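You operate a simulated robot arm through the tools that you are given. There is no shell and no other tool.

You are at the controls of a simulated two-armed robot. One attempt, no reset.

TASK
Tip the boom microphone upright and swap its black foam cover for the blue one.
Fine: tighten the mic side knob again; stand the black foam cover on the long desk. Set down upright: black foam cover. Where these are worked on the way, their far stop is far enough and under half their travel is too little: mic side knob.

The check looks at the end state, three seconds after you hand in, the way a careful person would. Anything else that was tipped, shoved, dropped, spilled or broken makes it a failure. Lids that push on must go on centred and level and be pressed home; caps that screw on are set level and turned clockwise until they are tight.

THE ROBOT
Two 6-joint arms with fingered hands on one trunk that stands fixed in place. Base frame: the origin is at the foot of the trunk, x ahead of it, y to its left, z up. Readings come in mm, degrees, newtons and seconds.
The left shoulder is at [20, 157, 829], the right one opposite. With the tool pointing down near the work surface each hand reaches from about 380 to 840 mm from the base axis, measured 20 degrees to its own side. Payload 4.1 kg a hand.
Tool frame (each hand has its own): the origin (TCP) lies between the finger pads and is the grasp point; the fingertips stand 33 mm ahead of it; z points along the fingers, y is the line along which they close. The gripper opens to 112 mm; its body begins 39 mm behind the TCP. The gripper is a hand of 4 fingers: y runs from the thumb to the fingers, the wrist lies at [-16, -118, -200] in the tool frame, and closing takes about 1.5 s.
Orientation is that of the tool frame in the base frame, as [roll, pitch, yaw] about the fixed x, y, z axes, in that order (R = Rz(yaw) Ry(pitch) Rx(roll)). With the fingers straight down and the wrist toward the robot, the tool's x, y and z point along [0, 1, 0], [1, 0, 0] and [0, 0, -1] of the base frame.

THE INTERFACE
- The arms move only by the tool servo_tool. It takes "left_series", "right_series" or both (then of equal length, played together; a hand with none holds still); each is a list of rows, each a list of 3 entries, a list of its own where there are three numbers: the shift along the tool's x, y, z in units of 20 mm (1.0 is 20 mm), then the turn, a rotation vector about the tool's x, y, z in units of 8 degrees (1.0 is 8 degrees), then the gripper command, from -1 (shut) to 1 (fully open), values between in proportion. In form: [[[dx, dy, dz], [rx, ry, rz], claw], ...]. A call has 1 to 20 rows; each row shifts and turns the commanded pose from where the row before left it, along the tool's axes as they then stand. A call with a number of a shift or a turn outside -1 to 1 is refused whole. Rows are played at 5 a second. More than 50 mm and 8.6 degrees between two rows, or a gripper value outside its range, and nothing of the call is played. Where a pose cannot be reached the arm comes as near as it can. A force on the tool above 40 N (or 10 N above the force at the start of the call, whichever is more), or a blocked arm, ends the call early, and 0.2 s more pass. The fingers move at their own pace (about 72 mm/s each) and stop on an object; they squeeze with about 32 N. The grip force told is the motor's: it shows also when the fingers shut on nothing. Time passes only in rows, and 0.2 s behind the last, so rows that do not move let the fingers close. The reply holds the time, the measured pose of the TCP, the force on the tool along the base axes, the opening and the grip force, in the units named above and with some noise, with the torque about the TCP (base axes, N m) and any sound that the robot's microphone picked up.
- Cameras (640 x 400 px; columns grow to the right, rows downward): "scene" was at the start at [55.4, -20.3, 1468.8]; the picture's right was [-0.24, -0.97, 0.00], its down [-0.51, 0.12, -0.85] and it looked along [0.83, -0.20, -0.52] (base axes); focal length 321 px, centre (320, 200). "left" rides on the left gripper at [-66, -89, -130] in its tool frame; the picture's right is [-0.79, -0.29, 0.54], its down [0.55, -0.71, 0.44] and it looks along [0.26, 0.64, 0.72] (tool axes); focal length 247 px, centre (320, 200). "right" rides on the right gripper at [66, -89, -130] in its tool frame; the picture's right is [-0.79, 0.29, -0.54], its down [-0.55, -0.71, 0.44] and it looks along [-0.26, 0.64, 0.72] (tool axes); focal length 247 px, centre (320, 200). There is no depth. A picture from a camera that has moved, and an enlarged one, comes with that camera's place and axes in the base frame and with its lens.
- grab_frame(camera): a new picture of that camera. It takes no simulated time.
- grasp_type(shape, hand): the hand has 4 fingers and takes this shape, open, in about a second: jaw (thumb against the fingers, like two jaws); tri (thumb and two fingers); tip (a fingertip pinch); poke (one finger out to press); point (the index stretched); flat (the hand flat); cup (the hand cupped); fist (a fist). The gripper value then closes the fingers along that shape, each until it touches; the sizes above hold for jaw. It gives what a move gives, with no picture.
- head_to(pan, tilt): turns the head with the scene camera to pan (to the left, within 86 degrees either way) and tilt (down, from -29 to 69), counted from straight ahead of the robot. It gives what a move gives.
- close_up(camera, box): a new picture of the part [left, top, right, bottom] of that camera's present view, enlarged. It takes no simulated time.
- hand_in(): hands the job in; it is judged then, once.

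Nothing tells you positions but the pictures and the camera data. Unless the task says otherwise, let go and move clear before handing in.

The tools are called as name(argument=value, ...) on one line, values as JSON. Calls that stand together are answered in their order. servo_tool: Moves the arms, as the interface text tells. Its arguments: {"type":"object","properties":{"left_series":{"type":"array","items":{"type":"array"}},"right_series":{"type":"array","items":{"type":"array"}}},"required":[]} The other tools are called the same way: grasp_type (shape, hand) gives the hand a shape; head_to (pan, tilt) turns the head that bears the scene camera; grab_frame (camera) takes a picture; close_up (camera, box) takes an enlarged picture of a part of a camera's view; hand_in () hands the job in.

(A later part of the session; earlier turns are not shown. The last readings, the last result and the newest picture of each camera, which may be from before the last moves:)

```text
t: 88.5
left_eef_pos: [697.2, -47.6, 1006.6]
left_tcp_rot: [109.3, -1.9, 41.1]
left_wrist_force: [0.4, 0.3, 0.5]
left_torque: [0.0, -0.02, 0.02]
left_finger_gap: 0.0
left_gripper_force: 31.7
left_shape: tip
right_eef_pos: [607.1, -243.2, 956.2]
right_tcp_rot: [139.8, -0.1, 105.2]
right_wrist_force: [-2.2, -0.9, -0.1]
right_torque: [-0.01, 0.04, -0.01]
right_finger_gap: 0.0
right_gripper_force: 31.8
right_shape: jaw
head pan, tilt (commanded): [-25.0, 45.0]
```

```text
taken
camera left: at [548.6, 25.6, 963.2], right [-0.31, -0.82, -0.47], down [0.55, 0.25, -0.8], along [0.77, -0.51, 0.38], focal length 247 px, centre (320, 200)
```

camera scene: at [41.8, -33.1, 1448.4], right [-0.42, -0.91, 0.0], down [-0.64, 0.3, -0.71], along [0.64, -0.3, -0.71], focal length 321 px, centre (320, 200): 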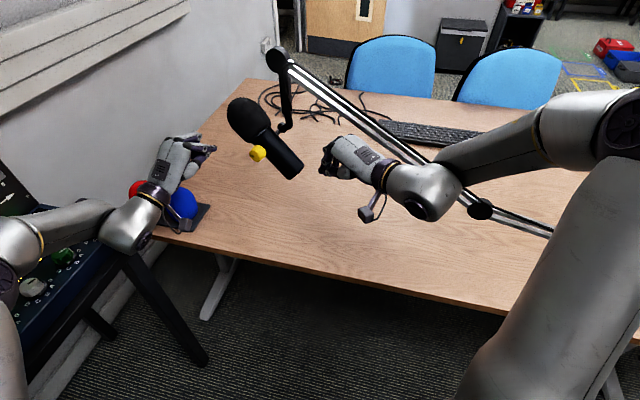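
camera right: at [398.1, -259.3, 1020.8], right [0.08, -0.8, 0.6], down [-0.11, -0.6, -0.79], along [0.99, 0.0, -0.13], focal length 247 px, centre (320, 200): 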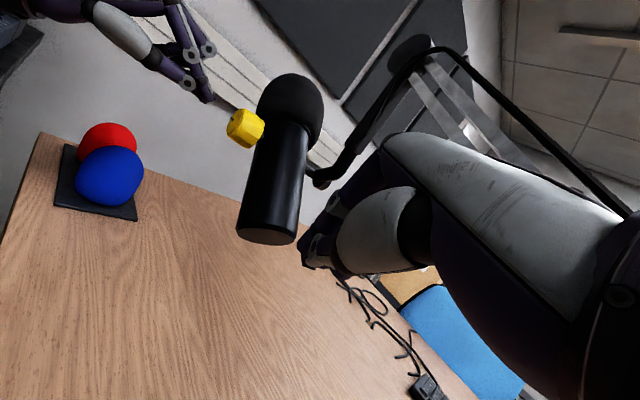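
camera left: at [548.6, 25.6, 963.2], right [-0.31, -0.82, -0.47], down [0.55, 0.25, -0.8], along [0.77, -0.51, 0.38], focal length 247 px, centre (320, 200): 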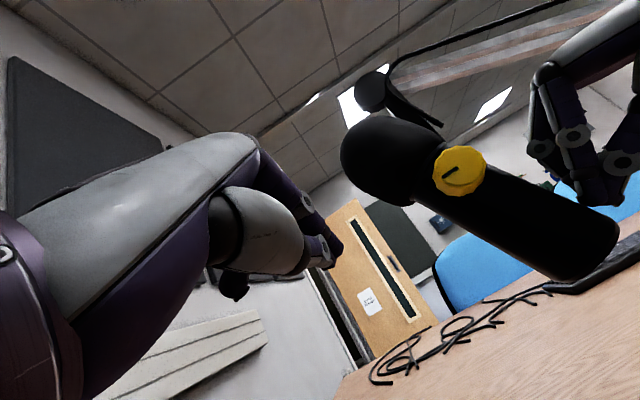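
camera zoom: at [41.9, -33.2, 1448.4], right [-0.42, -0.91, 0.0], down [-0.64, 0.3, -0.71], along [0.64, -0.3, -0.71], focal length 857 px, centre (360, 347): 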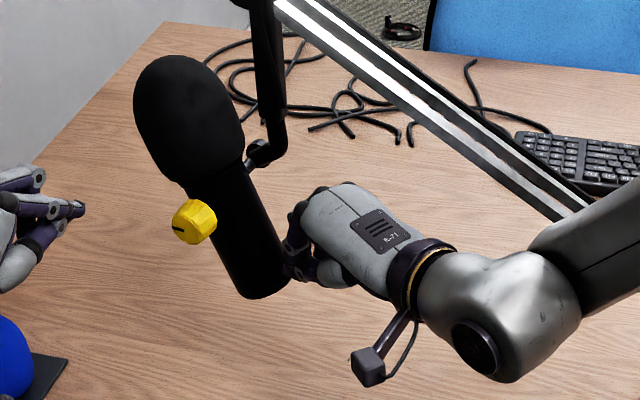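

Working well: the mic is now at about half its tilt and the knob's pointer stays put. Continuing.

servo_tool(right_series=[[[0.183, 0.113, 0.416], [0, 0, 0], -1], [[0.183, 0.113, 0.416], [0, 0, 0], -1], [[0, 0, 0], [0, 0, 0], -1]])

close_up(camera="scene", box=[210, 70, 400, 220])

grab_frame(camera="left")

grab_frame(camera="right")

```text
t: 89.3
left_eef_pos: [696.8, -47.2, 1005.5]
left_tcp_rot: [109.2, -1.9, 41.1]
left_wrist_force: [-0.3, -0.4, -0.1]
left_torque: [0.01, 0.02, -0.02]
left_finger_gap: 0.0
left_gripper_force: 32.2
left_shape: tip
right_eef_pos: [621.6, -238.8, 948.9]
right_tcp_rot: [139.9, -0.1, 105.2]
right_wrist_force: [-2.4, -0.5, -0.7]
right_torque: [-0.01, 0.07, 0.04]
right_finger_gap: 0.0
right_gripper_force: 32.1
right_shape: jaw
right hand out of reach, approached as far as the arm can: row 1, 2
head pan, tilt (commanded): [-25.0, 45.0]
```

```text
2.67 times, centred on (305, 145) of scene
camera zoom: at [41.8, -33.2, 1448.4], right [-0.42, -0.91, 0.0], down [-0.64, 0.3, -0.71], along [0.64, -0.3, -0.71], focal length 857 px, centre (360, 347)
```

zoom: 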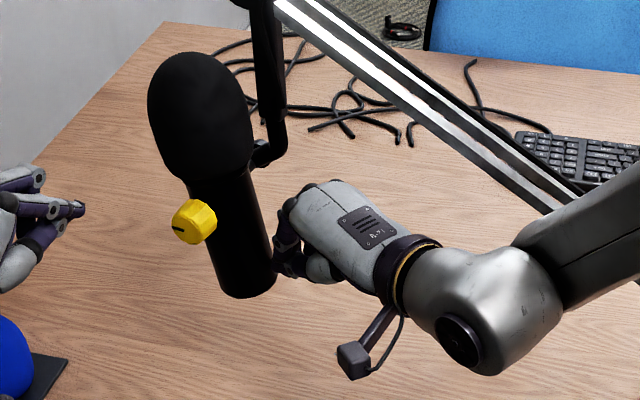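

```text
taken
camera left: at [548.6, 25.6, 963.3], right [-0.31, -0.82, -0.47], down [0.55, 0.25, -0.8], along [0.77, -0.51, 0.38], focal length 247 px, centre (320, 200)
```

left: 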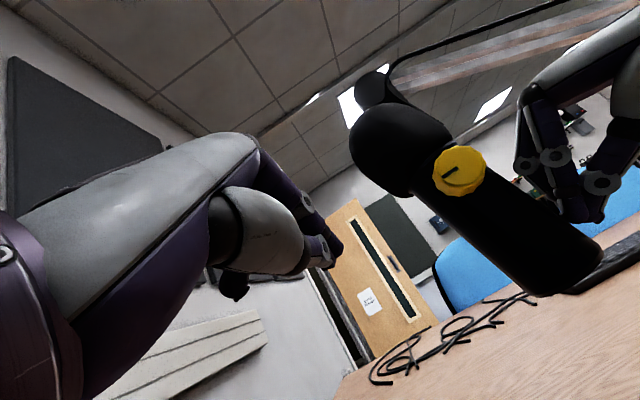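

```text
taken
camera right: at [458.1, -215.7, 991.7], right [0.08, -0.8, 0.59], down [-0.11, -0.6, -0.79], along [0.99, 0.0, -0.14], focal length 247 px, centre (320, 200)
```

right: 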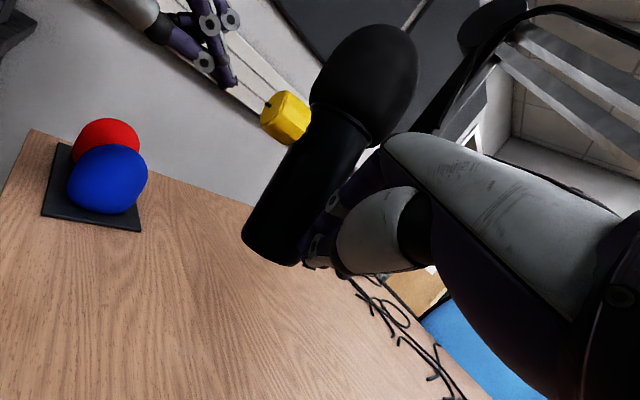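

About 7–8° of tilt remains and the right arm is near a limit at this yaw. I'll yaw it slightly inward while continuing the push in small steps.

servo_tool(right_series=[[[0.05, 0.0, 0.1], [0, 0.6, -0.7], -1], [[0.137, 0.041, 0.363], [0, 0.4, -0.5], -1], [[0, 0, 0], [0, 0, 0], -1]])

close_up(camera="scene", box=[210, 70, 400, 220])

grab_frame(camera="left")

```text
t: 90.1
left_eef_pos: [698.4, -47.9, 1007.4]
left_tcp_rot: [109.4, -1.9, 41.1]
left_wrist_force: [0.1, 0.3, 0.2]
left_torque: [-0.03, 0.0, -0.01]
left_finger_gap: 0.2
left_gripper_force: 32.5
left_shape: tip
right_eef_pos: [627.1, -234.2, 944.8]
right_tcp_rot: [139.8, 0.2, 117.4]
right_wrist_force: [-1.4, -0.9, 0.2]
right_torque: [-0.02, 0.02, 0.0]
right_finger_gap: 0.2
right_gripper_force: 32.7
right_shape: jaw
head pan, tilt (commanded): [-25.0, 45.0]
```

```text
2.67 times, centred on (305, 145) of scene
camera zoom: at [41.9, -33.2, 1448.4], right [-0.42, -0.91, 0.0], down [-0.64, 0.3, -0.71], along [0.64, -0.3, -0.71], focal length 857 px, centre (360, 347)
```

zoom: 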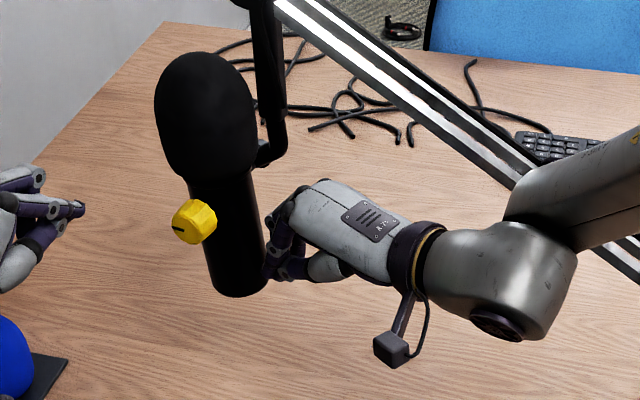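

```text
taken
camera left: at [548.6, 25.6, 963.2], right [-0.31, -0.82, -0.47], down [0.55, 0.25, -0.8], along [0.77, -0.51, 0.38], focal length 247 px, centre (320, 200)
```

left: 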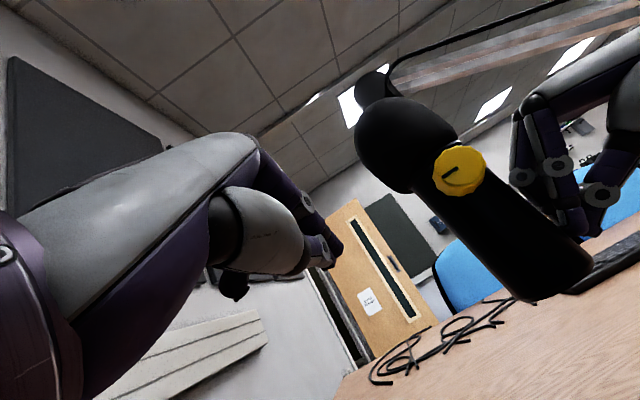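

close_up(camera="scene", box=[245, 80, 305, 185])

close_up(camera="left", box=[340, 80, 620, 310])

```text
3.81 times, centred on (275, 132) of scene
camera zoom: at [41.9, -33.2, 1448.4], right [-0.42, -0.91, 0.0], down [-0.64, 0.3, -0.71], along [0.64, -0.3, -0.71], focal length 1224 px, centre (491, 457)
```

zoom: 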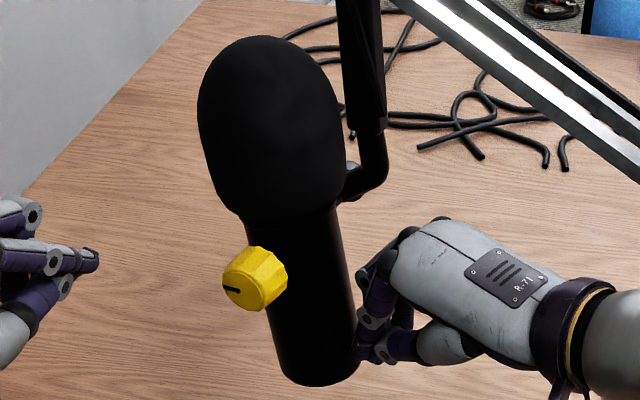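

```text
1.74 times, centred on (480, 195) of left
camera zoom: at [548.6, 25.6, 963.2], right [-0.31, -0.82, -0.47], down [0.55, 0.25, -0.8], along [0.77, -0.51, 0.38], focal length 430 px, centre (42, 209)
```

zoom: 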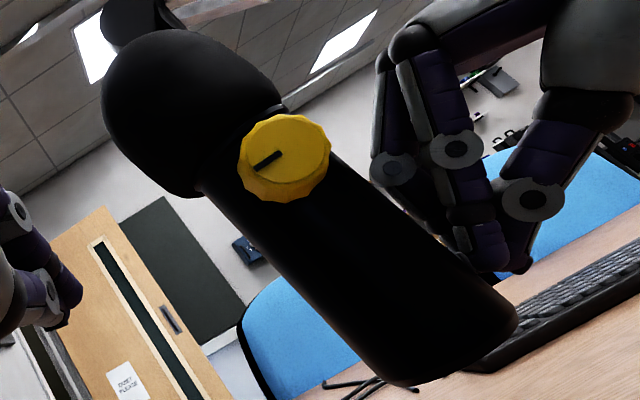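

Measuring against the verticals in both views, about 4–5° of tilt is left. I'll make one more small push.

servo_tool(right_series=[[[0.065, 0.088, 0.28], [0, 0, 0], -1], [[0, 0, 0], [0, 0, 0], -1]])

close_up(camera="scene", box=[245, 80, 305, 185])

close_up(camera="left", box=[340, 80, 620, 310])

```text
t: 90.7
left_eef_pos: [697.5, -46.3, 1005.3]
left_tcp_rot: [109.4, -1.9, 41.1]
left_wrist_force: [0.7, 0.7, -0.3]
left_torque: [0.02, 0.0, 0.01]
left_finger_gap: 0.0
left_gripper_force: 31.9
left_shape: tip
right_eef_pos: [631.6, -229.9, 941.9]
right_tcp_rot: [139.8, 0.1, 117.5]
right_wrist_force: [-1.8, -1.9, 0.2]
right_torque: [-0.06, 0.04, -0.03]
right_finger_gap: 0.0
right_gripper_force: 32.6
right_shape: jaw
head pan, tilt (commanded): [-25.0, 45.0]
```

```text
3.81 times, centred on (275, 132) of scene
camera zoom: at [41.9, -33.2, 1448.4], right [-0.42, -0.91, 0.0], down [-0.64, 0.3, -0.71], along [0.64, -0.3, -0.71], focal length 1224 px, centre (491, 457)
```

zoom: 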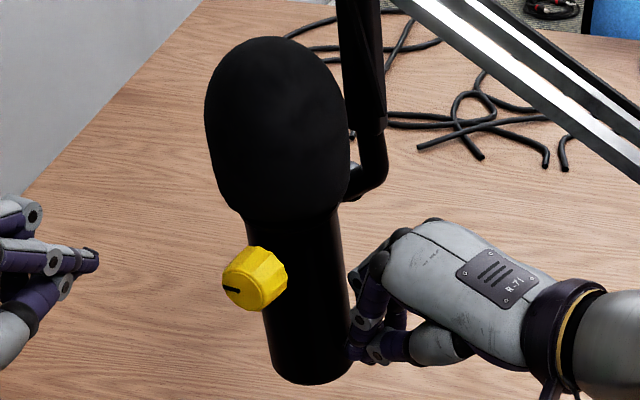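

```text
1.74 times, centred on (480, 195) of left
camera zoom: at [548.6, 25.5, 963.3], right [-0.31, -0.82, -0.47], down [0.55, 0.25, -0.8], along [0.77, -0.51, 0.38], focal length 430 px, centre (42, 209)
```

zoom: 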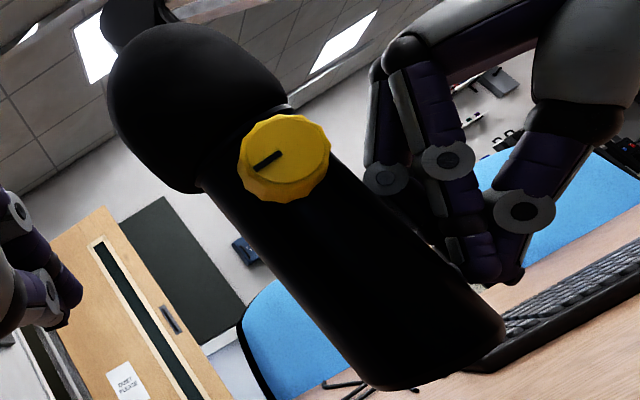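

Both views now put it within about 2° of vertical. I'll zoom in on the body edges for a finer check before tightening.

close_up(camera="scene", box=[262, 130, 292, 185])

close_up(camera="left", box=[400, 160, 600, 320])

grab_frame(camera="right")

```text
7.27 times, centred on (277, 158) of scene
camera zoom: at [41.9, -33.2, 1448.4], right [-0.42, -0.91, 0.0], down [-0.64, 0.3, -0.71], along [0.64, -0.3, -0.71], focal length 2337 px, centre (633, 509)
```

zoom: 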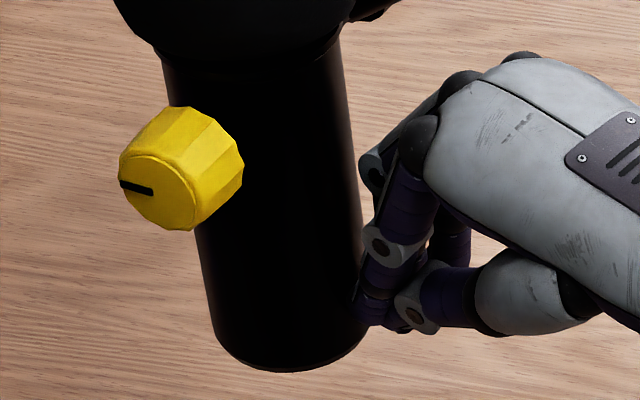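

```text
2.50 times, centred on (500, 240) of left
camera zoom: at [548.6, 25.5, 963.3], right [-0.31, -0.82, -0.47], down [0.55, 0.25, -0.8], along [0.77, -0.51, 0.38], focal length 617 px, centre (-130, 100)
```

zoom: 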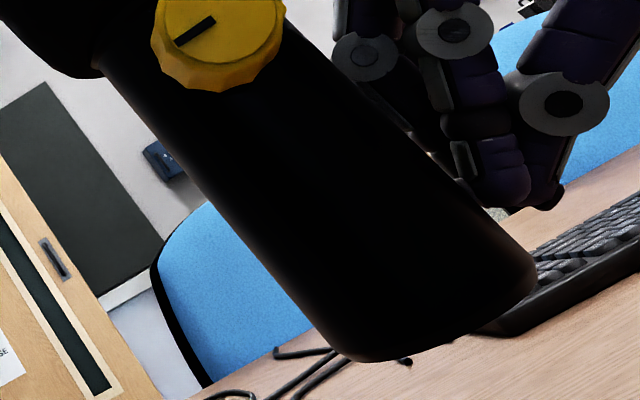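

```text
taken
camera right: at [466.2, -241.7, 982.4], right [0.25, -0.76, 0.6], down [0.02, -0.61, -0.79], along [0.97, 0.21, -0.13], focal length 247 px, centre (320, 200)
```

right: 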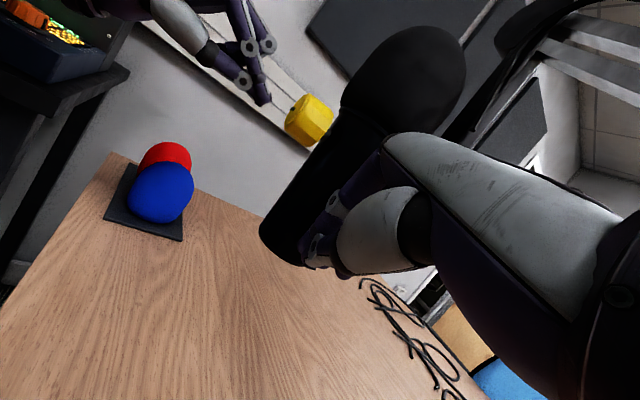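

It's within about 1° of vertical. I'll nudge the last millimetre with the right hand and leave it there as a stop, and start bringing the left hand back to the tightening orientation.

servo_tool(right_series=[[[0.012, 0.016, 0.05], [0, 0, 0], -1], [[0, 0, 0], [0, 0, 0], -1], [[0, 0, 0], [0, 0, 0], -1], [[0, 0, 0], [0, 0, 0], -1], [[0, 0, 0], [0, 0, 0], -1], [[0, 0, 0], [0, 0, 0], -1], [[0, 0, 0], [0, 0, 0], -1], [[0, 0, 0], [0, 0, 0], -1], [[0, 0, 0], [0, 0, 0], -1], [[0, 0, 0], [0, 0, 0], -1], [[0, 0, 0], [0, 0, 0], -1], [[0, 0, 0], [0, 0, 0], -1]], left_series=[[[0, 0, -1], [0, 0, 0], -1], [[0, 0, -1], [0, 0, 0], -1], [[-1, -0.6, -0.2], [0, 0, 0], -0.8], [[-1, -0.6, 0], [0, 0, 0], -0.6], [[-0.8, -0.6, 0], [0, 0, 0], -0.4], [[0, 0, 0], [0, -0.96, 0], -0.3], [[0, 0, 0], [0, -0.96, 0], -0.3], [[0, 0, 0], [0, 0, -1], -0.3], [[0, 0, 0], [0, 0, -1], -0.3], [[0, 0, 0], [0, 0, -1], -0.3], [[0, 0, 0], [0, 0, -1], -0.3], [[0, 0, 0], [0, 0, 0], -0.3]])

grab_frame(camera="scene")

grab_frame(camera="left")

```text
t: 93.3
left_eef_pos: [620.2, -44.2, 983.6]
left_tcp_rot: [113.1, 33.2, 38.7]
left_wrist_force: [1.0, -0.4, 0.5]
left_torque: [-0.02, 0.03, 0.01]
left_finger_gap: 38.6
left_gripper_force: 0.1
left_shape: tip
right_eef_pos: [632.3, -230.3, 939.8]
right_tcp_rot: [139.7, 0.2, 117.4]
right_wrist_force: [0.2, -0.4, 0.9]
right_torque: [0.01, 0.0, -0.01]
right_finger_gap: 0.3
right_gripper_force: 32.1
right_shape: jaw
head pan, tilt (commanded): [-25.0, 45.0]
```

```text
taken
camera scene: at [41.9, -33.2, 1448.4], right [-0.42, -0.91, 0.0], down [-0.64, 0.3, -0.71], along [0.64, -0.3, -0.71], focal length 321 px, centre (320, 200)
```

scene: 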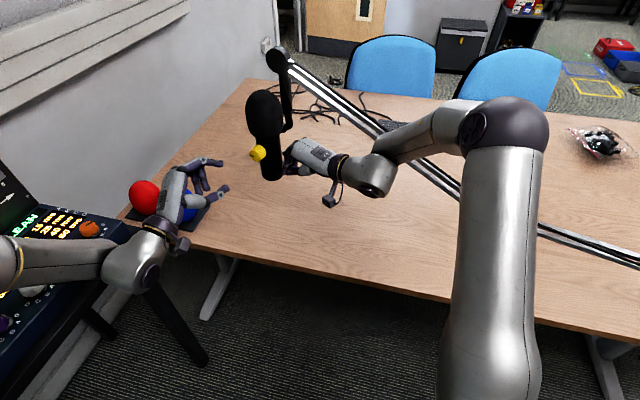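

```text
taken
camera left: at [468.1, 32.3, 994.7], right [-0.48, -0.88, 0.04], down [0.08, -0.09, -0.99], along [0.87, -0.47, 0.12], focal length 247 px, centre (320, 200)
```

left: 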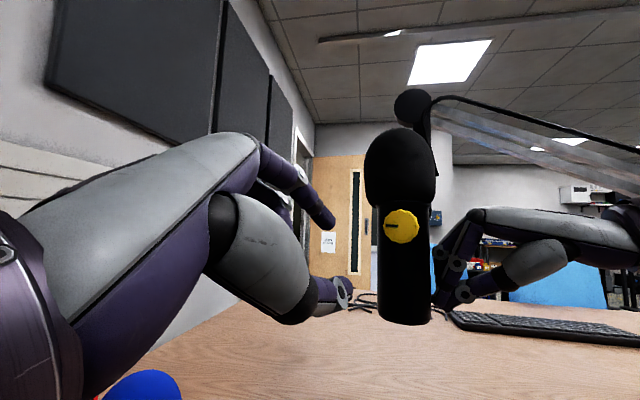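

This view is nearly level, so it's ideal for checking the mic's uprightness. I'll zoom in.

close_up(camera="left", box=[340, 110, 470, 340])

close_up(camera="scene", box=[235, 80, 315, 190])

```text
1.74 times, centred on (405, 225) of left
camera zoom: at [468.1, 32.3, 994.7], right [-0.48, -0.88, 0.04], down [0.08, -0.09, -0.99], along [0.87, -0.47, 0.12], focal length 430 px, centre (172, 156)
```

zoom: 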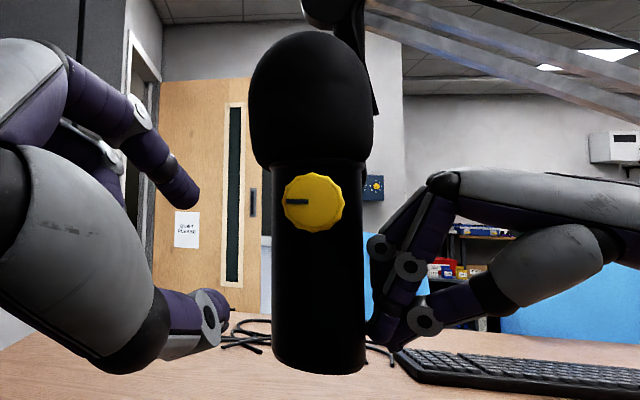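

```text
3.64 times, centred on (275, 135) of scene
camera zoom: at [41.9, -33.2, 1448.4], right [-0.42, -0.91, 0.0], down [-0.64, 0.3, -0.71], along [0.64, -0.3, -0.71], focal length 1168 px, centre (484, 436)
```

zoom: 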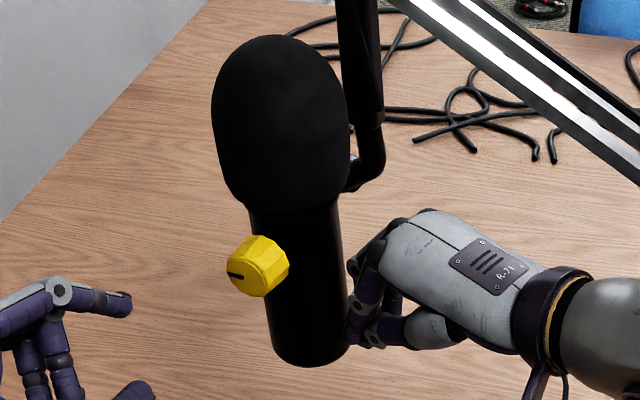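

In this level view the mic's edges are vertical to within half a degree, and it holds there by itself. I'll finish rotating the left hand into the same orientation it had at the end of loosening, in front of the knob.

servo_tool(left_series=[[[-0.64, -0.175, 0.6], [0, 0, 0], -0.3], [[-0.64, -0.175, 0.6], [0, 0, 0], -0.3], [[0, 0, 0], [0, 0, -1], -0.3], [[0, 0, 0], [0, 0, -1], -0.3], [[0, 0, 0], [0, 0, -1], -0.3], [[0, 0, 0], [0, 0, -1], -0.3], [[0, 0, 0], [0, 0, -0.5], -0.3], [[0, 0, 0], [-0.404, -0.895, 0.275], -0.3], [[0, 0, 0], [-0.404, -0.895, 0.275], -0.3], [[0, 0, 0], [-0.404, -0.895, 0.275], -0.3], [[0, 0, 0], [-0.3, -0.67, 0.2], -0.3], [[0, 0, 0], [0, 0, 0], -0.3]])

grab_frame(camera="left")

close_up(camera="scene", box=[170, 80, 340, 220])

```text
t: 95.9
left_eef_pos: [609.9, -78.0, 984.4]
left_tcp_rot: [67.9, 61.2, 6.6]
left_wrist_force: [-0.4, 0.3, -0.2]
left_torque: [-0.01, 0.0, -0.01]
left_finger_gap: 39.2
left_gripper_force: 0.1
left_shape: tip
right_eef_pos: [633.3, -230.0, 940.5]
right_tcp_rot: [139.7, 0.3, 117.4]
right_wrist_force: [0.0, -0.2, -0.5]
right_torque: [-0.04, 0.0, 0.06]
right_finger_gap: 0.3
right_gripper_force: 31.5
right_shape: jaw
head pan, tilt (commanded): [-25.0, 45.0]
```

```text
taken
camera left: at [453.8, -7.8, 979.3], right [-0.36, -0.65, 0.66], down [-0.09, -0.68, -0.72], along [0.93, -0.32, 0.19], focal length 247 px, centre (320, 200)
```

left: 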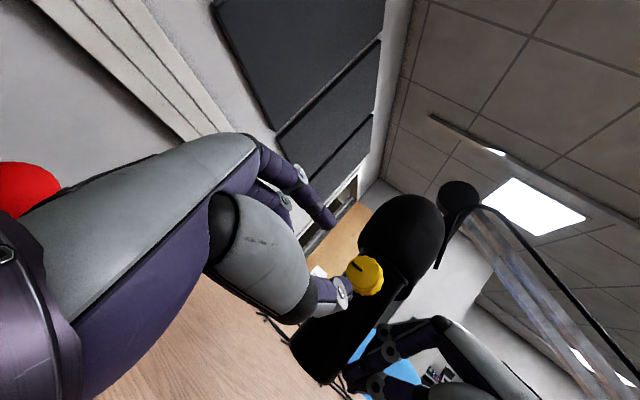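

```text
2.86 times, centred on (255, 150) of scene
camera zoom: at [41.9, -33.2, 1448.4], right [-0.42, -0.91, 0.0], down [-0.64, 0.3, -0.71], along [0.64, -0.3, -0.71], focal length 918 px, centre (506, 343)
```

zoom: 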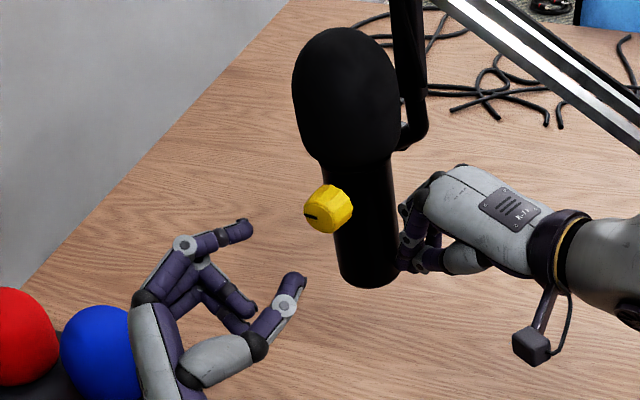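

The knob estimate projects right onto the knob. I'll approach 70 mm along the fingers with the pinch open 39 mm.

servo_tool(left_series=[[[0.03, -0.06, 0.9], [0, 0, 0], -0.3], [[0.025, -0.06, 0.9], [0, 0, 0], -0.3], [[0, 0, 0.85], [0, 0, 0], -0.3], [[0, 0, 0.85], [0, 0, 0], -0.3], [[0, 0, 0], [0, 0, 0], -0.3]])

close_up(camera="left", box=[250, 170, 410, 330])

close_up(camera="scene", box=[210, 100, 310, 190])

```text
t: 97.1
left_eef_pos: [638.8, -140.3, 995.2]
left_tcp_rot: [68.2, 61.3, 6.9]
left_wrist_force: [0.6, -0.6, -0.4]
left_torque: [-0.03, 0.0, 0.02]
left_finger_gap: 38.8
left_gripper_force: 0.1
left_shape: tip
right_eef_pos: [631.1, -230.7, 940.6]
right_tcp_rot: [139.7, 0.2, 117.3]
right_wrist_force: [-0.6, 0.1, -0.1]
right_torque: [0.02, 0.02, 0.01]
right_finger_gap: 0.3
right_gripper_force: 32.0
right_shape: jaw
head pan, tilt (commanded): [-25.0, 45.0]
```

```text
2.50 times, centred on (330, 250) of left
camera zoom: at [483.0, -71.9, 989.3], right [-0.36, -0.66, 0.66], down [-0.09, -0.68, -0.73], along [0.93, -0.32, 0.19], focal length 617 px, centre (295, 75)
```

zoom: 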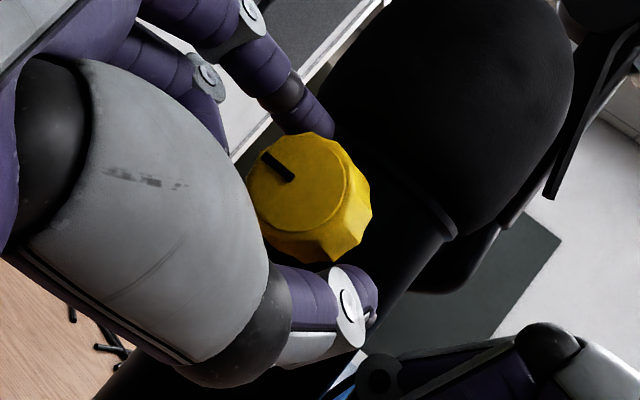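

```text
4.44 times, centred on (260, 145) of scene
camera zoom: at [41.9, -33.2, 1448.4], right [-0.42, -0.91, 0.0], down [-0.64, 0.3, -0.71], along [0.64, -0.3, -0.71], focal length 1428 px, centre (587, 444)
```

zoom: 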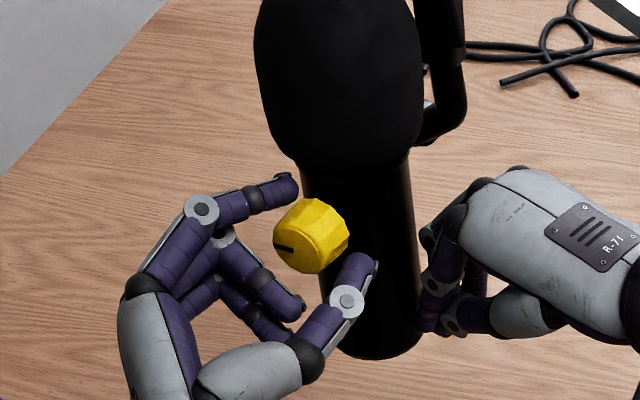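

The knob sits nicely between index and thumb. Closing the pinch.

servo_tool(left_series=[[[0, 0, 0], [0, 0, 0], -0.45], [[0, 0, 0], [0, 0, 0], -0.6], [[0, 0, 0], [0, 0, 0], -1], [[0, 0, 0], [0, 0, 0], -1], [[0, 0, 0], [0, 0, 0], -1]])

close_up(camera="left", box=[250, 170, 410, 330])

```text
t: 98.3
left_eef_pos: [638.2, -141.8, 995.9]
left_tcp_rot: [68.4, 61.0, 7.1]
left_wrist_force: [-3.4, -3.6, 9.4]
left_torque: [-0.2, -0.15, -0.1]
left_finger_gap: 25.4
left_gripper_force: 32.8
left_shape: tip
right_eef_pos: [632.9, -230.5, 941.0]
right_tcp_rot: [139.7, 0.3, 117.3]
right_wrist_force: [-0.5, -0.1, -0.6]
right_torque: [-0.02, 0.02, -0.01]
right_finger_gap: 0.0
right_gripper_force: 31.9
right_shape: jaw
head pan, tilt (commanded): [-25.0, 45.0]
```

```text
2.50 times, centred on (330, 250) of left
camera zoom: at [482.5, -72.0, 990.2], right [-0.37, -0.65, 0.66], down [-0.09, -0.68, -0.72], along [0.93, -0.32, 0.19], focal length 617 px, centre (295, 75)
```

zoom: 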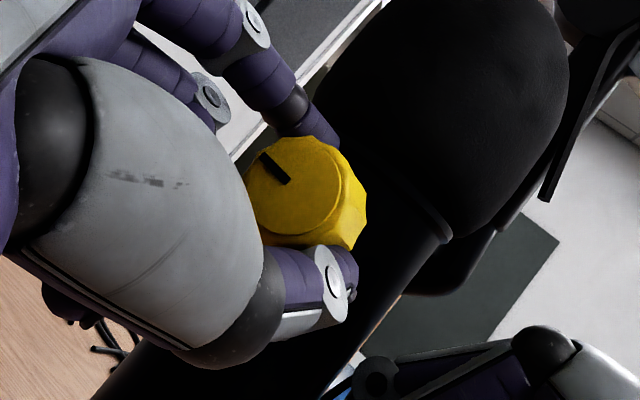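

Gripped. Now tightening clockwise about the knob axis, the first 40°.

servo_tool(left_series=[[[-0.022, 0.032, 0.001], [0.279, 0.164, 0.946], -1], [[-0.022, 0.032, 0.001], [0.279, 0.164, 0.946], -1], [[-0.022, 0.032, 0.001], [0.279, 0.164, 0.946], -1], [[-0.022, 0.032, 0.001], [0.279, 0.164, 0.946], -1], [[-0.022, 0.032, 0.001], [0.279, 0.164, 0.946], -1]])

close_up(camera="left", box=[250, 170, 410, 330])

close_up(camera="scene", box=[210, 80, 310, 190])

```text
t: 99.5
left_eef_pos: [639.0, -139.8, 999.4]
left_tcp_rot: [92.3, 24.4, 24.2]
left_wrist_force: [-6.1, -8.7, 10.8]
left_torque: [-0.33, -0.25, -0.18]
left_finger_gap: 25.1
left_gripper_force: 32.0
left_shape: tip
right_eef_pos: [631.6, -230.7, 940.5]
right_tcp_rot: [139.7, 0.3, 117.4]
right_wrist_force: [-0.2, -0.1, -0.3]
right_torque: [-0.02, -0.01, 0.0]
right_finger_gap: 0.0
right_gripper_force: 31.6
right_shape: jaw
head pan, tilt (commanded): [-25.0, 45.0]
```

```text
2.50 times, centred on (330, 250) of left
camera zoom: at [498.2, -57.4, 950.4], right [-0.56, -0.83, 0.05], down [0.35, -0.29, -0.89], along [0.75, -0.48, 0.45], focal length 617 px, centre (295, 75)
```

zoom: 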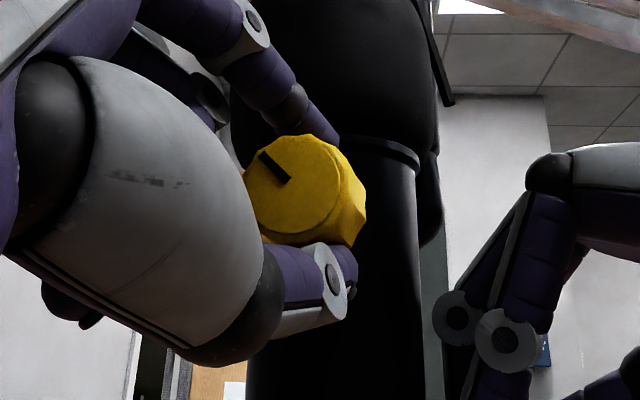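

```text
3.64 times, centred on (260, 135) of scene
camera zoom: at [41.4, -33.4, 1448.4], right [-0.42, -0.91, 0.0], down [-0.64, 0.3, -0.71], along [0.64, -0.3, -0.71], focal length 1168 px, centre (538, 436)
```

zoom: 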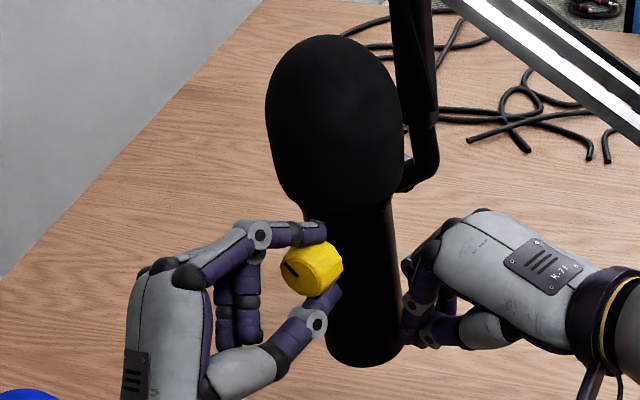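

The knob follows the hand. I'll continue clockwise with a 2 mm correction to reduce the side load.

servo_tool(left_series=[[[-0.118, 0.072, 0.022], [0.279, 0.164, 0.946], -1], [[-0.022, 0.032, 0.001], [0.279, 0.164, 0.946], -1], [[-0.022, 0.032, 0.001], [0.279, 0.164, 0.946], -1], [[-0.022, 0.032, 0.001], [0.279, 0.164, 0.946], -1]])

close_up(camera="left", box=[250, 170, 410, 330])

close_up(camera="scene", box=[210, 80, 310, 190])

```text
t: 100.5
left_eef_pos: [637.4, -143.3, 1001.9]
left_tcp_rot: [101.8, -6.1, 25.6]
left_wrist_force: [-6.0, -6.9, 1.7]
left_torque: [-0.17, -0.08, -0.27]
left_finger_gap: 24.9
left_gripper_force: 32.0
left_shape: tip
right_eef_pos: [630.9, -230.5, 940.9]
right_tcp_rot: [139.5, 0.2, 117.4]
right_wrist_force: [-0.2, 0.7, 0.6]
right_torque: [0.01, 0.01, -0.04]
right_finger_gap: 0.0
right_gripper_force: 32.2
right_shape: jaw
head pan, tilt (commanded): [-25.0, 45.0]
```

```text
2.50 times, centred on (330, 250) of left
camera zoom: at [521.5, -35.9, 935.1], right [-0.47, -0.75, -0.47], down [0.69, 0.02, -0.72], along [0.55, -0.67, 0.51], focal length 617 px, centre (295, 75)
```

zoom: 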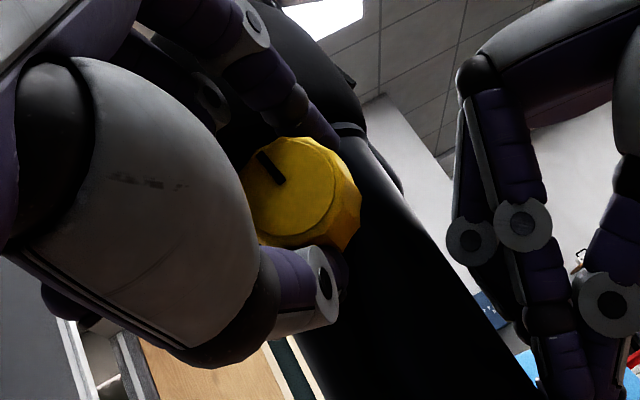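

```text
3.64 times, centred on (260, 135) of scene
camera zoom: at [41.6, -33.4, 1448.4], right [-0.42, -0.91, 0.0], down [-0.64, 0.3, -0.71], along [0.64, -0.3, -0.71], focal length 1168 px, centre (538, 436)
```

zoom: 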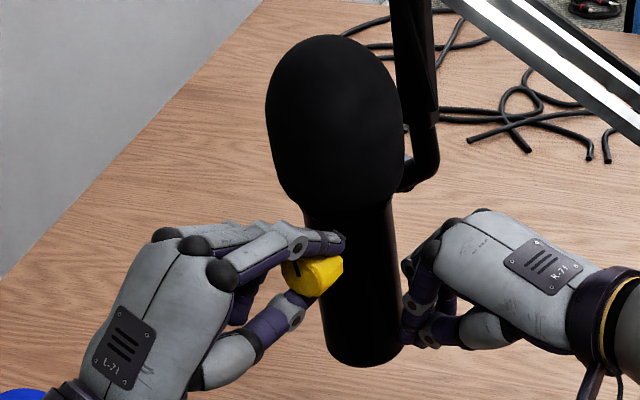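

About 72° back so far. I'll continue clockwise towards the stop.

servo_tool(left_series=[[[-0.094, 0.044, 0.02], [0.279, 0.164, 0.946], -1], [[-0.022, 0.032, 0.001], [0.279, 0.164, 0.946], -1], [[-0.022, 0.032, 0.001], [0.279, 0.164, 0.946], -1]])

close_up(camera="left", box=[250, 170, 410, 330])

close_up(camera="scene", box=[210, 80, 310, 190])

```text
t: 101.3
left_eef_pos: [637.0, -142.0, 1005.9]
left_tcp_rot: [109.1, -29.1, 23.7]
left_wrist_force: [5.9, -2.2, 7.0]
left_torque: [-0.69, 0.02, 0.0]
left_finger_gap: 24.9
left_gripper_force: 32.5
left_shape: tip
right_eef_pos: [632.4, -229.3, 939.9]
right_tcp_rot: [139.9, 0.3, 117.3]
right_wrist_force: [0.0, -0.4, -0.4]
right_torque: [-0.02, 0.01, 0.0]
right_finger_gap: 0.0
right_gripper_force: 32.0
right_shape: jaw
head pan, tilt (commanded): [-25.0, 45.0]
```

```text
2.50 times, centred on (330, 250) of left
camera zoom: at [542.3, -17.5, 937.6], right [-0.27, -0.57, -0.78], down [0.88, 0.19, -0.44], along [0.4, -0.8, 0.45], focal length 617 px, centre (295, 75)
```

zoom: 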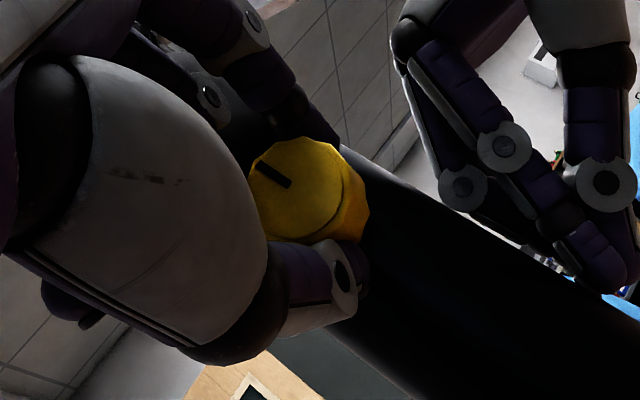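

```text
3.64 times, centred on (260, 135) of scene
camera zoom: at [42.0, -33.1, 1448.4], right [-0.42, -0.91, 0.0], down [-0.64, 0.3, -0.71], along [0.64, -0.3, -0.71], focal length 1168 px, centre (538, 436)
```

zoom: 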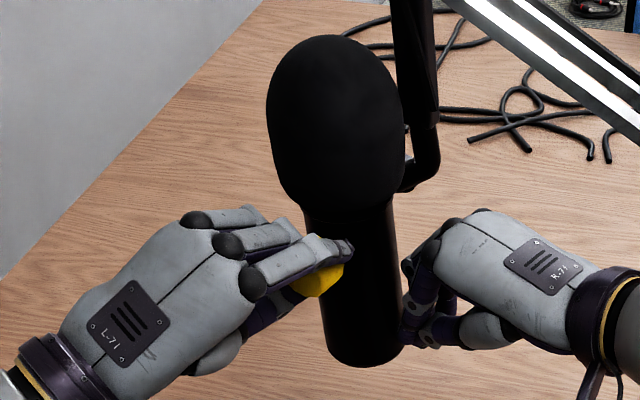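

The pointer is back to vertical, its original tight position, with about 0.5 N·m of resistance. One more small turn will confirm that it's at the stop.

servo_tool(left_series=[[[-0.022, 0.032, 0.001], [0.279, 0.164, 0.946], -1], [[0, 0, 0], [0, 0, 0], -1]])

close_up(camera="left", box=[250, 170, 410, 330])

close_up(camera="scene", box=[210, 80, 310, 190])

```text
t: 101.9
left_eef_pos: [634.5, -144.8, 1002.9]
left_tcp_rot: [112.6, -36.5, 21.4]
left_wrist_force: [-3.3, -3.5, -3.5]
left_torque: [-0.16, 0.11, -0.26]
left_finger_gap: 24.3
left_gripper_force: 32.2
left_shape: tip
right_eef_pos: [633.3, -231.0, 941.4]
right_tcp_rot: [139.7, 0.2, 117.4]
right_wrist_force: [-0.4, 0.2, -0.4]
right_torque: [-0.04, -0.02, 0.01]
right_finger_gap: 0.0
right_gripper_force: 31.6
right_shape: jaw
head pan, tilt (commanded): [-25.0, 45.0]
```

```text
2.50 times, centred on (330, 250) of left
camera zoom: at [546.8, -13.0, 938.3], right [-0.19, -0.49, -0.85], down [0.92, 0.22, -0.33], along [0.35, -0.84, 0.41], focal length 617 px, centre (295, 75)
```

zoom: 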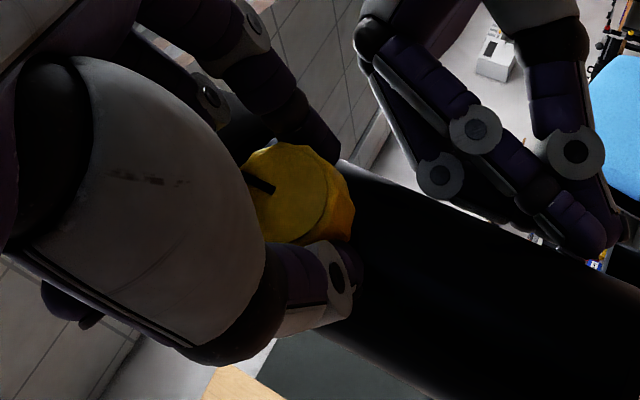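

```text
3.64 times, centred on (260, 135) of scene
camera zoom: at [41.8, -33.4, 1448.4], right [-0.42, -0.91, 0.0], down [-0.64, 0.3, -0.71], along [0.64, -0.3, -0.71], focal length 1168 px, centre (538, 436)
```

zoom: 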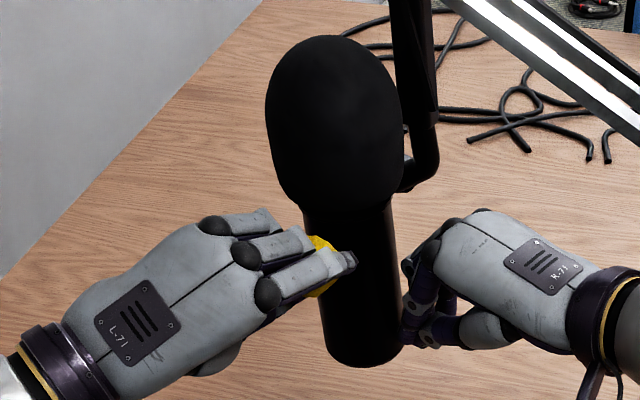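

The pointer hasn't moved any further, so the knob is tight at its stop. I'll release, back the left hand away along its fingers, and then withdraw the right hand straight back.

servo_tool(left_series=[[[0, 0, 0], [0, 0, 0], -0.5], [[0, 0, 0], [0, 0, 0], -0.44], [[0, 0, 0], [0, 0, 0], -0.4], [[0, 0, -0.4], [0, 0, 0], -0.4], [[0, 0, -0.6], [0, 0, 0], -0.38], [[0, 0, -0.8], [0, 0, 0], -0.35], [[0, 0, -1], [0, 0, 0], -0.3], [[0, 0, -1], [0, 0, 0], -0.3], [[0, 0, 0], [0, 0, 0], -0.3]])

servo_tool(right_series=[[[-0.25, -0.74, -0.62], [0, 0, 0], -1], [[-0.25, -0.74, -0.62], [0, 0, 0], -1], [[-0.25, -0.74, -0.62], [0, 0, 0], -1], [[0, 0, 0], [0, 0, 0], -1]])

close_up(camera="scene", box=[180, 60, 370, 210])

grab_frame(camera="left")

grab_frame(camera="right")

```text
t: 103.9
left_eef_pos: [593.3, -82.9, 1027.5]
left_tcp_rot: [112.3, -36.3, 21.8]
left_wrist_force: [0.9, 0.3, 0.1]
left_torque: [0.02, -0.03, -0.04]
left_finger_gap: 38.7
left_gripper_force: 0.1
left_shape: tip
right_eef_pos: [632.3, -230.3, 940.2]
right_tcp_rot: [139.8, 0.2, 117.4]
right_wrist_force: [-0.6, 0.3, -0.9]
right_torque: [-0.03, 0.02, 0.01]
right_finger_gap: 0.1
right_gripper_force: 31.6
right_shape: jaw
head pan, tilt (commanded): [-25.0, 45.0]
```

```text
t: 104.9
left_eef_pos: [594.4, -83.3, 1028.8]
left_tcp_rot: [112.4, -36.4, 21.5]
left_wrist_force: [-0.7, 0.2, 0.2]
left_torque: [-0.02, -0.02, -0.02]
left_finger_gap: 38.8
left_gripper_force: 0.2
left_shape: tip
right_eef_pos: [588.4, -270.7, 940.0]
right_tcp_rot: [139.7, 0.3, 117.4]
right_wrist_force: [-0.2, 0.1, -0.1]
right_torque: [-0.02, 0.0, 0.01]
right_finger_gap: 0.0
right_gripper_force: 32.2
right_shape: jaw
head pan, tilt (commanded): [-25.0, 45.0]
```

```text
2.67 times, centred on (275, 135) of scene
camera zoom: at [41.9, -33.1, 1448.4], right [-0.42, -0.91, 0.0], down [-0.64, 0.3, -0.71], along [0.64, -0.3, -0.71], focal length 857 px, centre (440, 373)
```

zoom: 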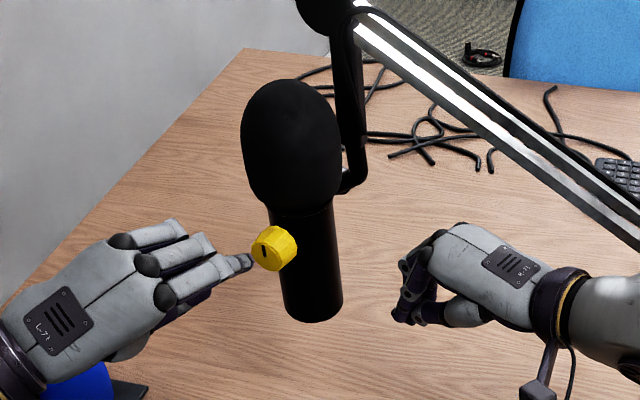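

```text
taken
camera left: at [505.9, 48.0, 963.1], right [-0.19, -0.49, -0.85], down [0.92, 0.22, -0.33], along [0.35, -0.84, 0.41], focal length 247 px, centre (320, 200)
```

left: 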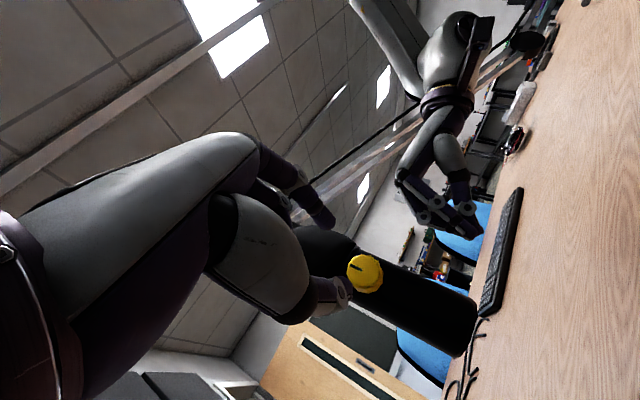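

```text
taken
camera right: at [423.6, -281.5, 980.7], right [0.25, -0.76, 0.6], down [0.02, -0.61, -0.79], along [0.97, 0.21, -0.13], focal length 247 px, centre (320, 200)
```

right: 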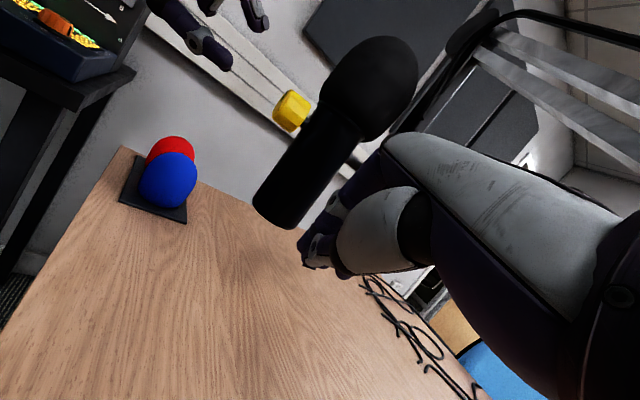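

The mic is upright with its knob tight and pointing as at the start, and both hands are clear. I'll now turn the left hand back to fingers-down and out of the way, so I can measure the tray and the blue cover.

servo_tool(left_series=[[[0.9, 0.025, -1], [0, 0, 0], 0], [[0.9, 0.025, -1], [0, 0, 0], 0], [[0.9, 0.025, -1], [0, 0, 0], 0], [[0, 0, 0], [0, 0, -0.965], 0], [[0, 0, 0], [0, 0, -0.965], 0], [[0, 0, 0], [0, 0, -0.965], 0], [[0, 0, 0], [0, 0, -0.965], 0], [[0, 0, 0], [0, 0, -0.965], 0], [[0, 0, 0], [1, 0, 0], 0], [[0, 0, 0], [1, 0, 0], 0], [[0, 0, 0], [1, 0, 0], 0], [[0, 0, 0], [1, 0, 0], 0], [[0, 0, 0], [1, 0, 0], 0], [[0, 0, 0], [1, 0, 0], 0], [[0, 0, 0], [0.25, 0, 0], 0], [[0, 0, 0], [0, 0.355, -0.877], 0], [[0, 0, 0], [0, 0.355, -0.877], 0], [[0, 0, 0], [0, 0.355, -0.877], 0], [[0, 0, 0], [0, 0, 0], 0]])

grab_frame(camera="scene")

grab_frame(camera="left")

grab_frame(camera="right")

```text
t: 108.9
left_eef_pos: [605.0, -16.2, 1083.4]
left_tcp_rot: [159.0, -0.7, 52.4]
left_wrist_force: [0.4, -0.3, 0.1]
left_torque: [0.01, -0.01, -0.02]
left_finger_gap: 55.7
left_gripper_force: 0.0
left_shape: tip
left hand out of reach, approached as far as the arm can: row 18
right_eef_pos: [589.1, -269.8, 940.1]
right_tcp_rot: [139.8, 0.3, 117.4]
right_wrist_force: [1.1, -0.3, 0.6]
right_torque: [0.02, -0.02, 0.0]
right_finger_gap: 0.0
right_gripper_force: 32.2
right_shape: jaw
head pan, tilt (commanded): [-25.0, 45.0]
```

```text
taken
camera scene: at [41.9, -33.1, 1448.4], right [-0.42, -0.91, 0.0], down [-0.64, 0.3, -0.71], along [0.64, -0.3, -0.71], focal length 321 px, centre (320, 200)
```

scene: 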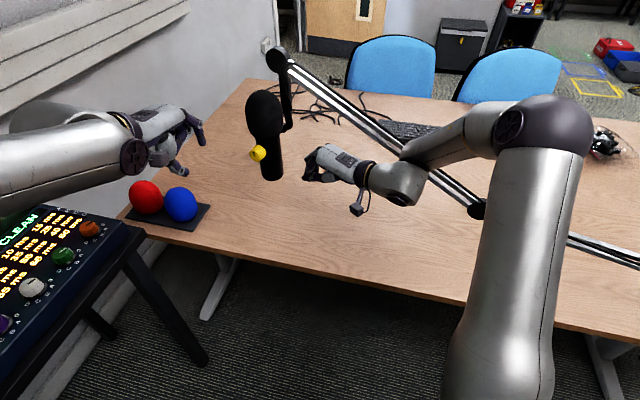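

```text
taken
camera left: at [460.6, 11.6, 1172.8], right [-0.54, -0.58, -0.62], down [-0.06, 0.75, -0.65], along [0.84, -0.32, -0.44], focal length 247 px, centre (320, 200)
```

left: 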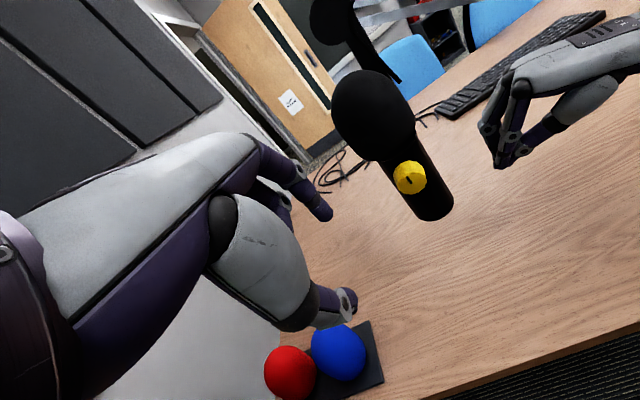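

```text
taken
camera right: at [423.8, -281.4, 980.8], right [0.25, -0.76, 0.6], down [0.02, -0.61, -0.79], along [0.97, 0.21, -0.13], focal length 247 px, centre (320, 200)
```

right: 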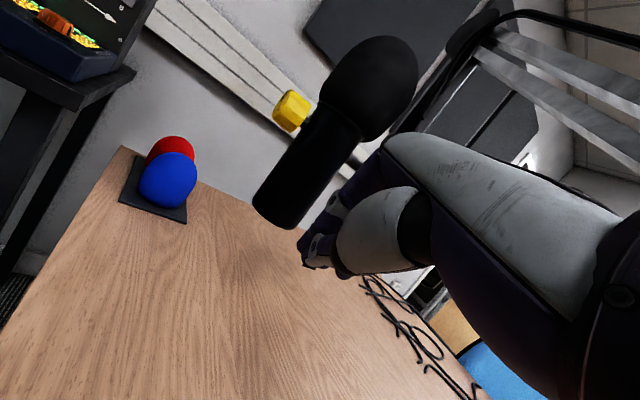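

Now I'll take matching close-ups of the covers and tray from all three cameras to triangulate them.

close_up(camera="left", box=[250, 300, 400, 400])

close_up(camera="scene", box=[110, 165, 230, 250])

close_up(camera="right", box=[100, 120, 220, 240])

```text
4.00 times, centred on (325, 350) of left
camera zoom: at [460.6, 11.6, 1172.8], right [-0.54, -0.58, -0.62], down [-0.06, 0.75, -0.65], along [0.84, -0.32, -0.44], focal length 988 px, centre (300, -400)
```

zoom: 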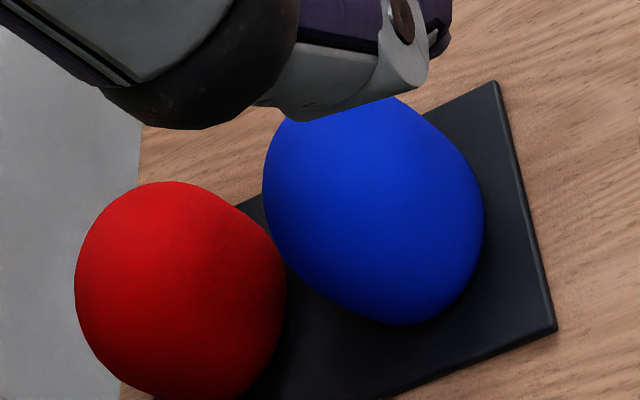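

```text
4.71 times, centred on (170, 208) of scene
camera zoom: at [41.9, -33.1, 1448.4], right [-0.42, -0.91, 0.0], down [-0.64, 0.3, -0.71], along [0.64, -0.3, -0.71], focal length 1512 px, centre (1026, 165)
```

zoom: 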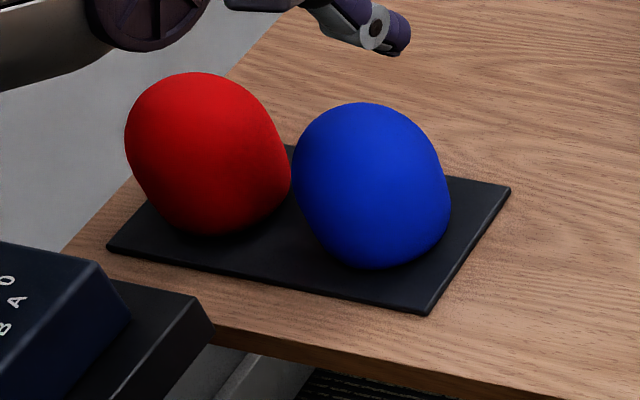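

```text
3.33 times, centred on (160, 180) of right
camera zoom: at [423.8, -281.4, 980.8], right [0.25, -0.76, 0.6], down [0.02, -0.61, -0.79], along [0.97, 0.21, -0.13], focal length 823 px, centre (853, 267)
```

zoom: 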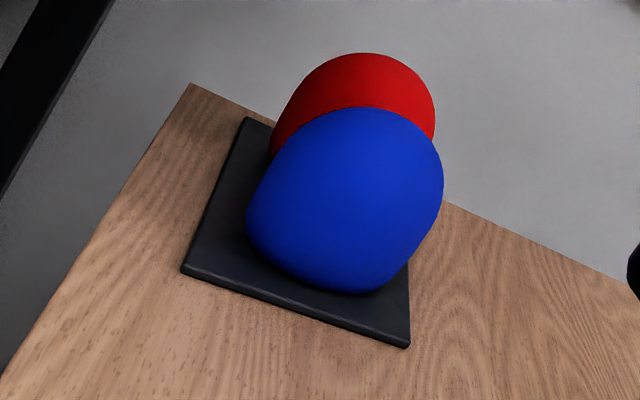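

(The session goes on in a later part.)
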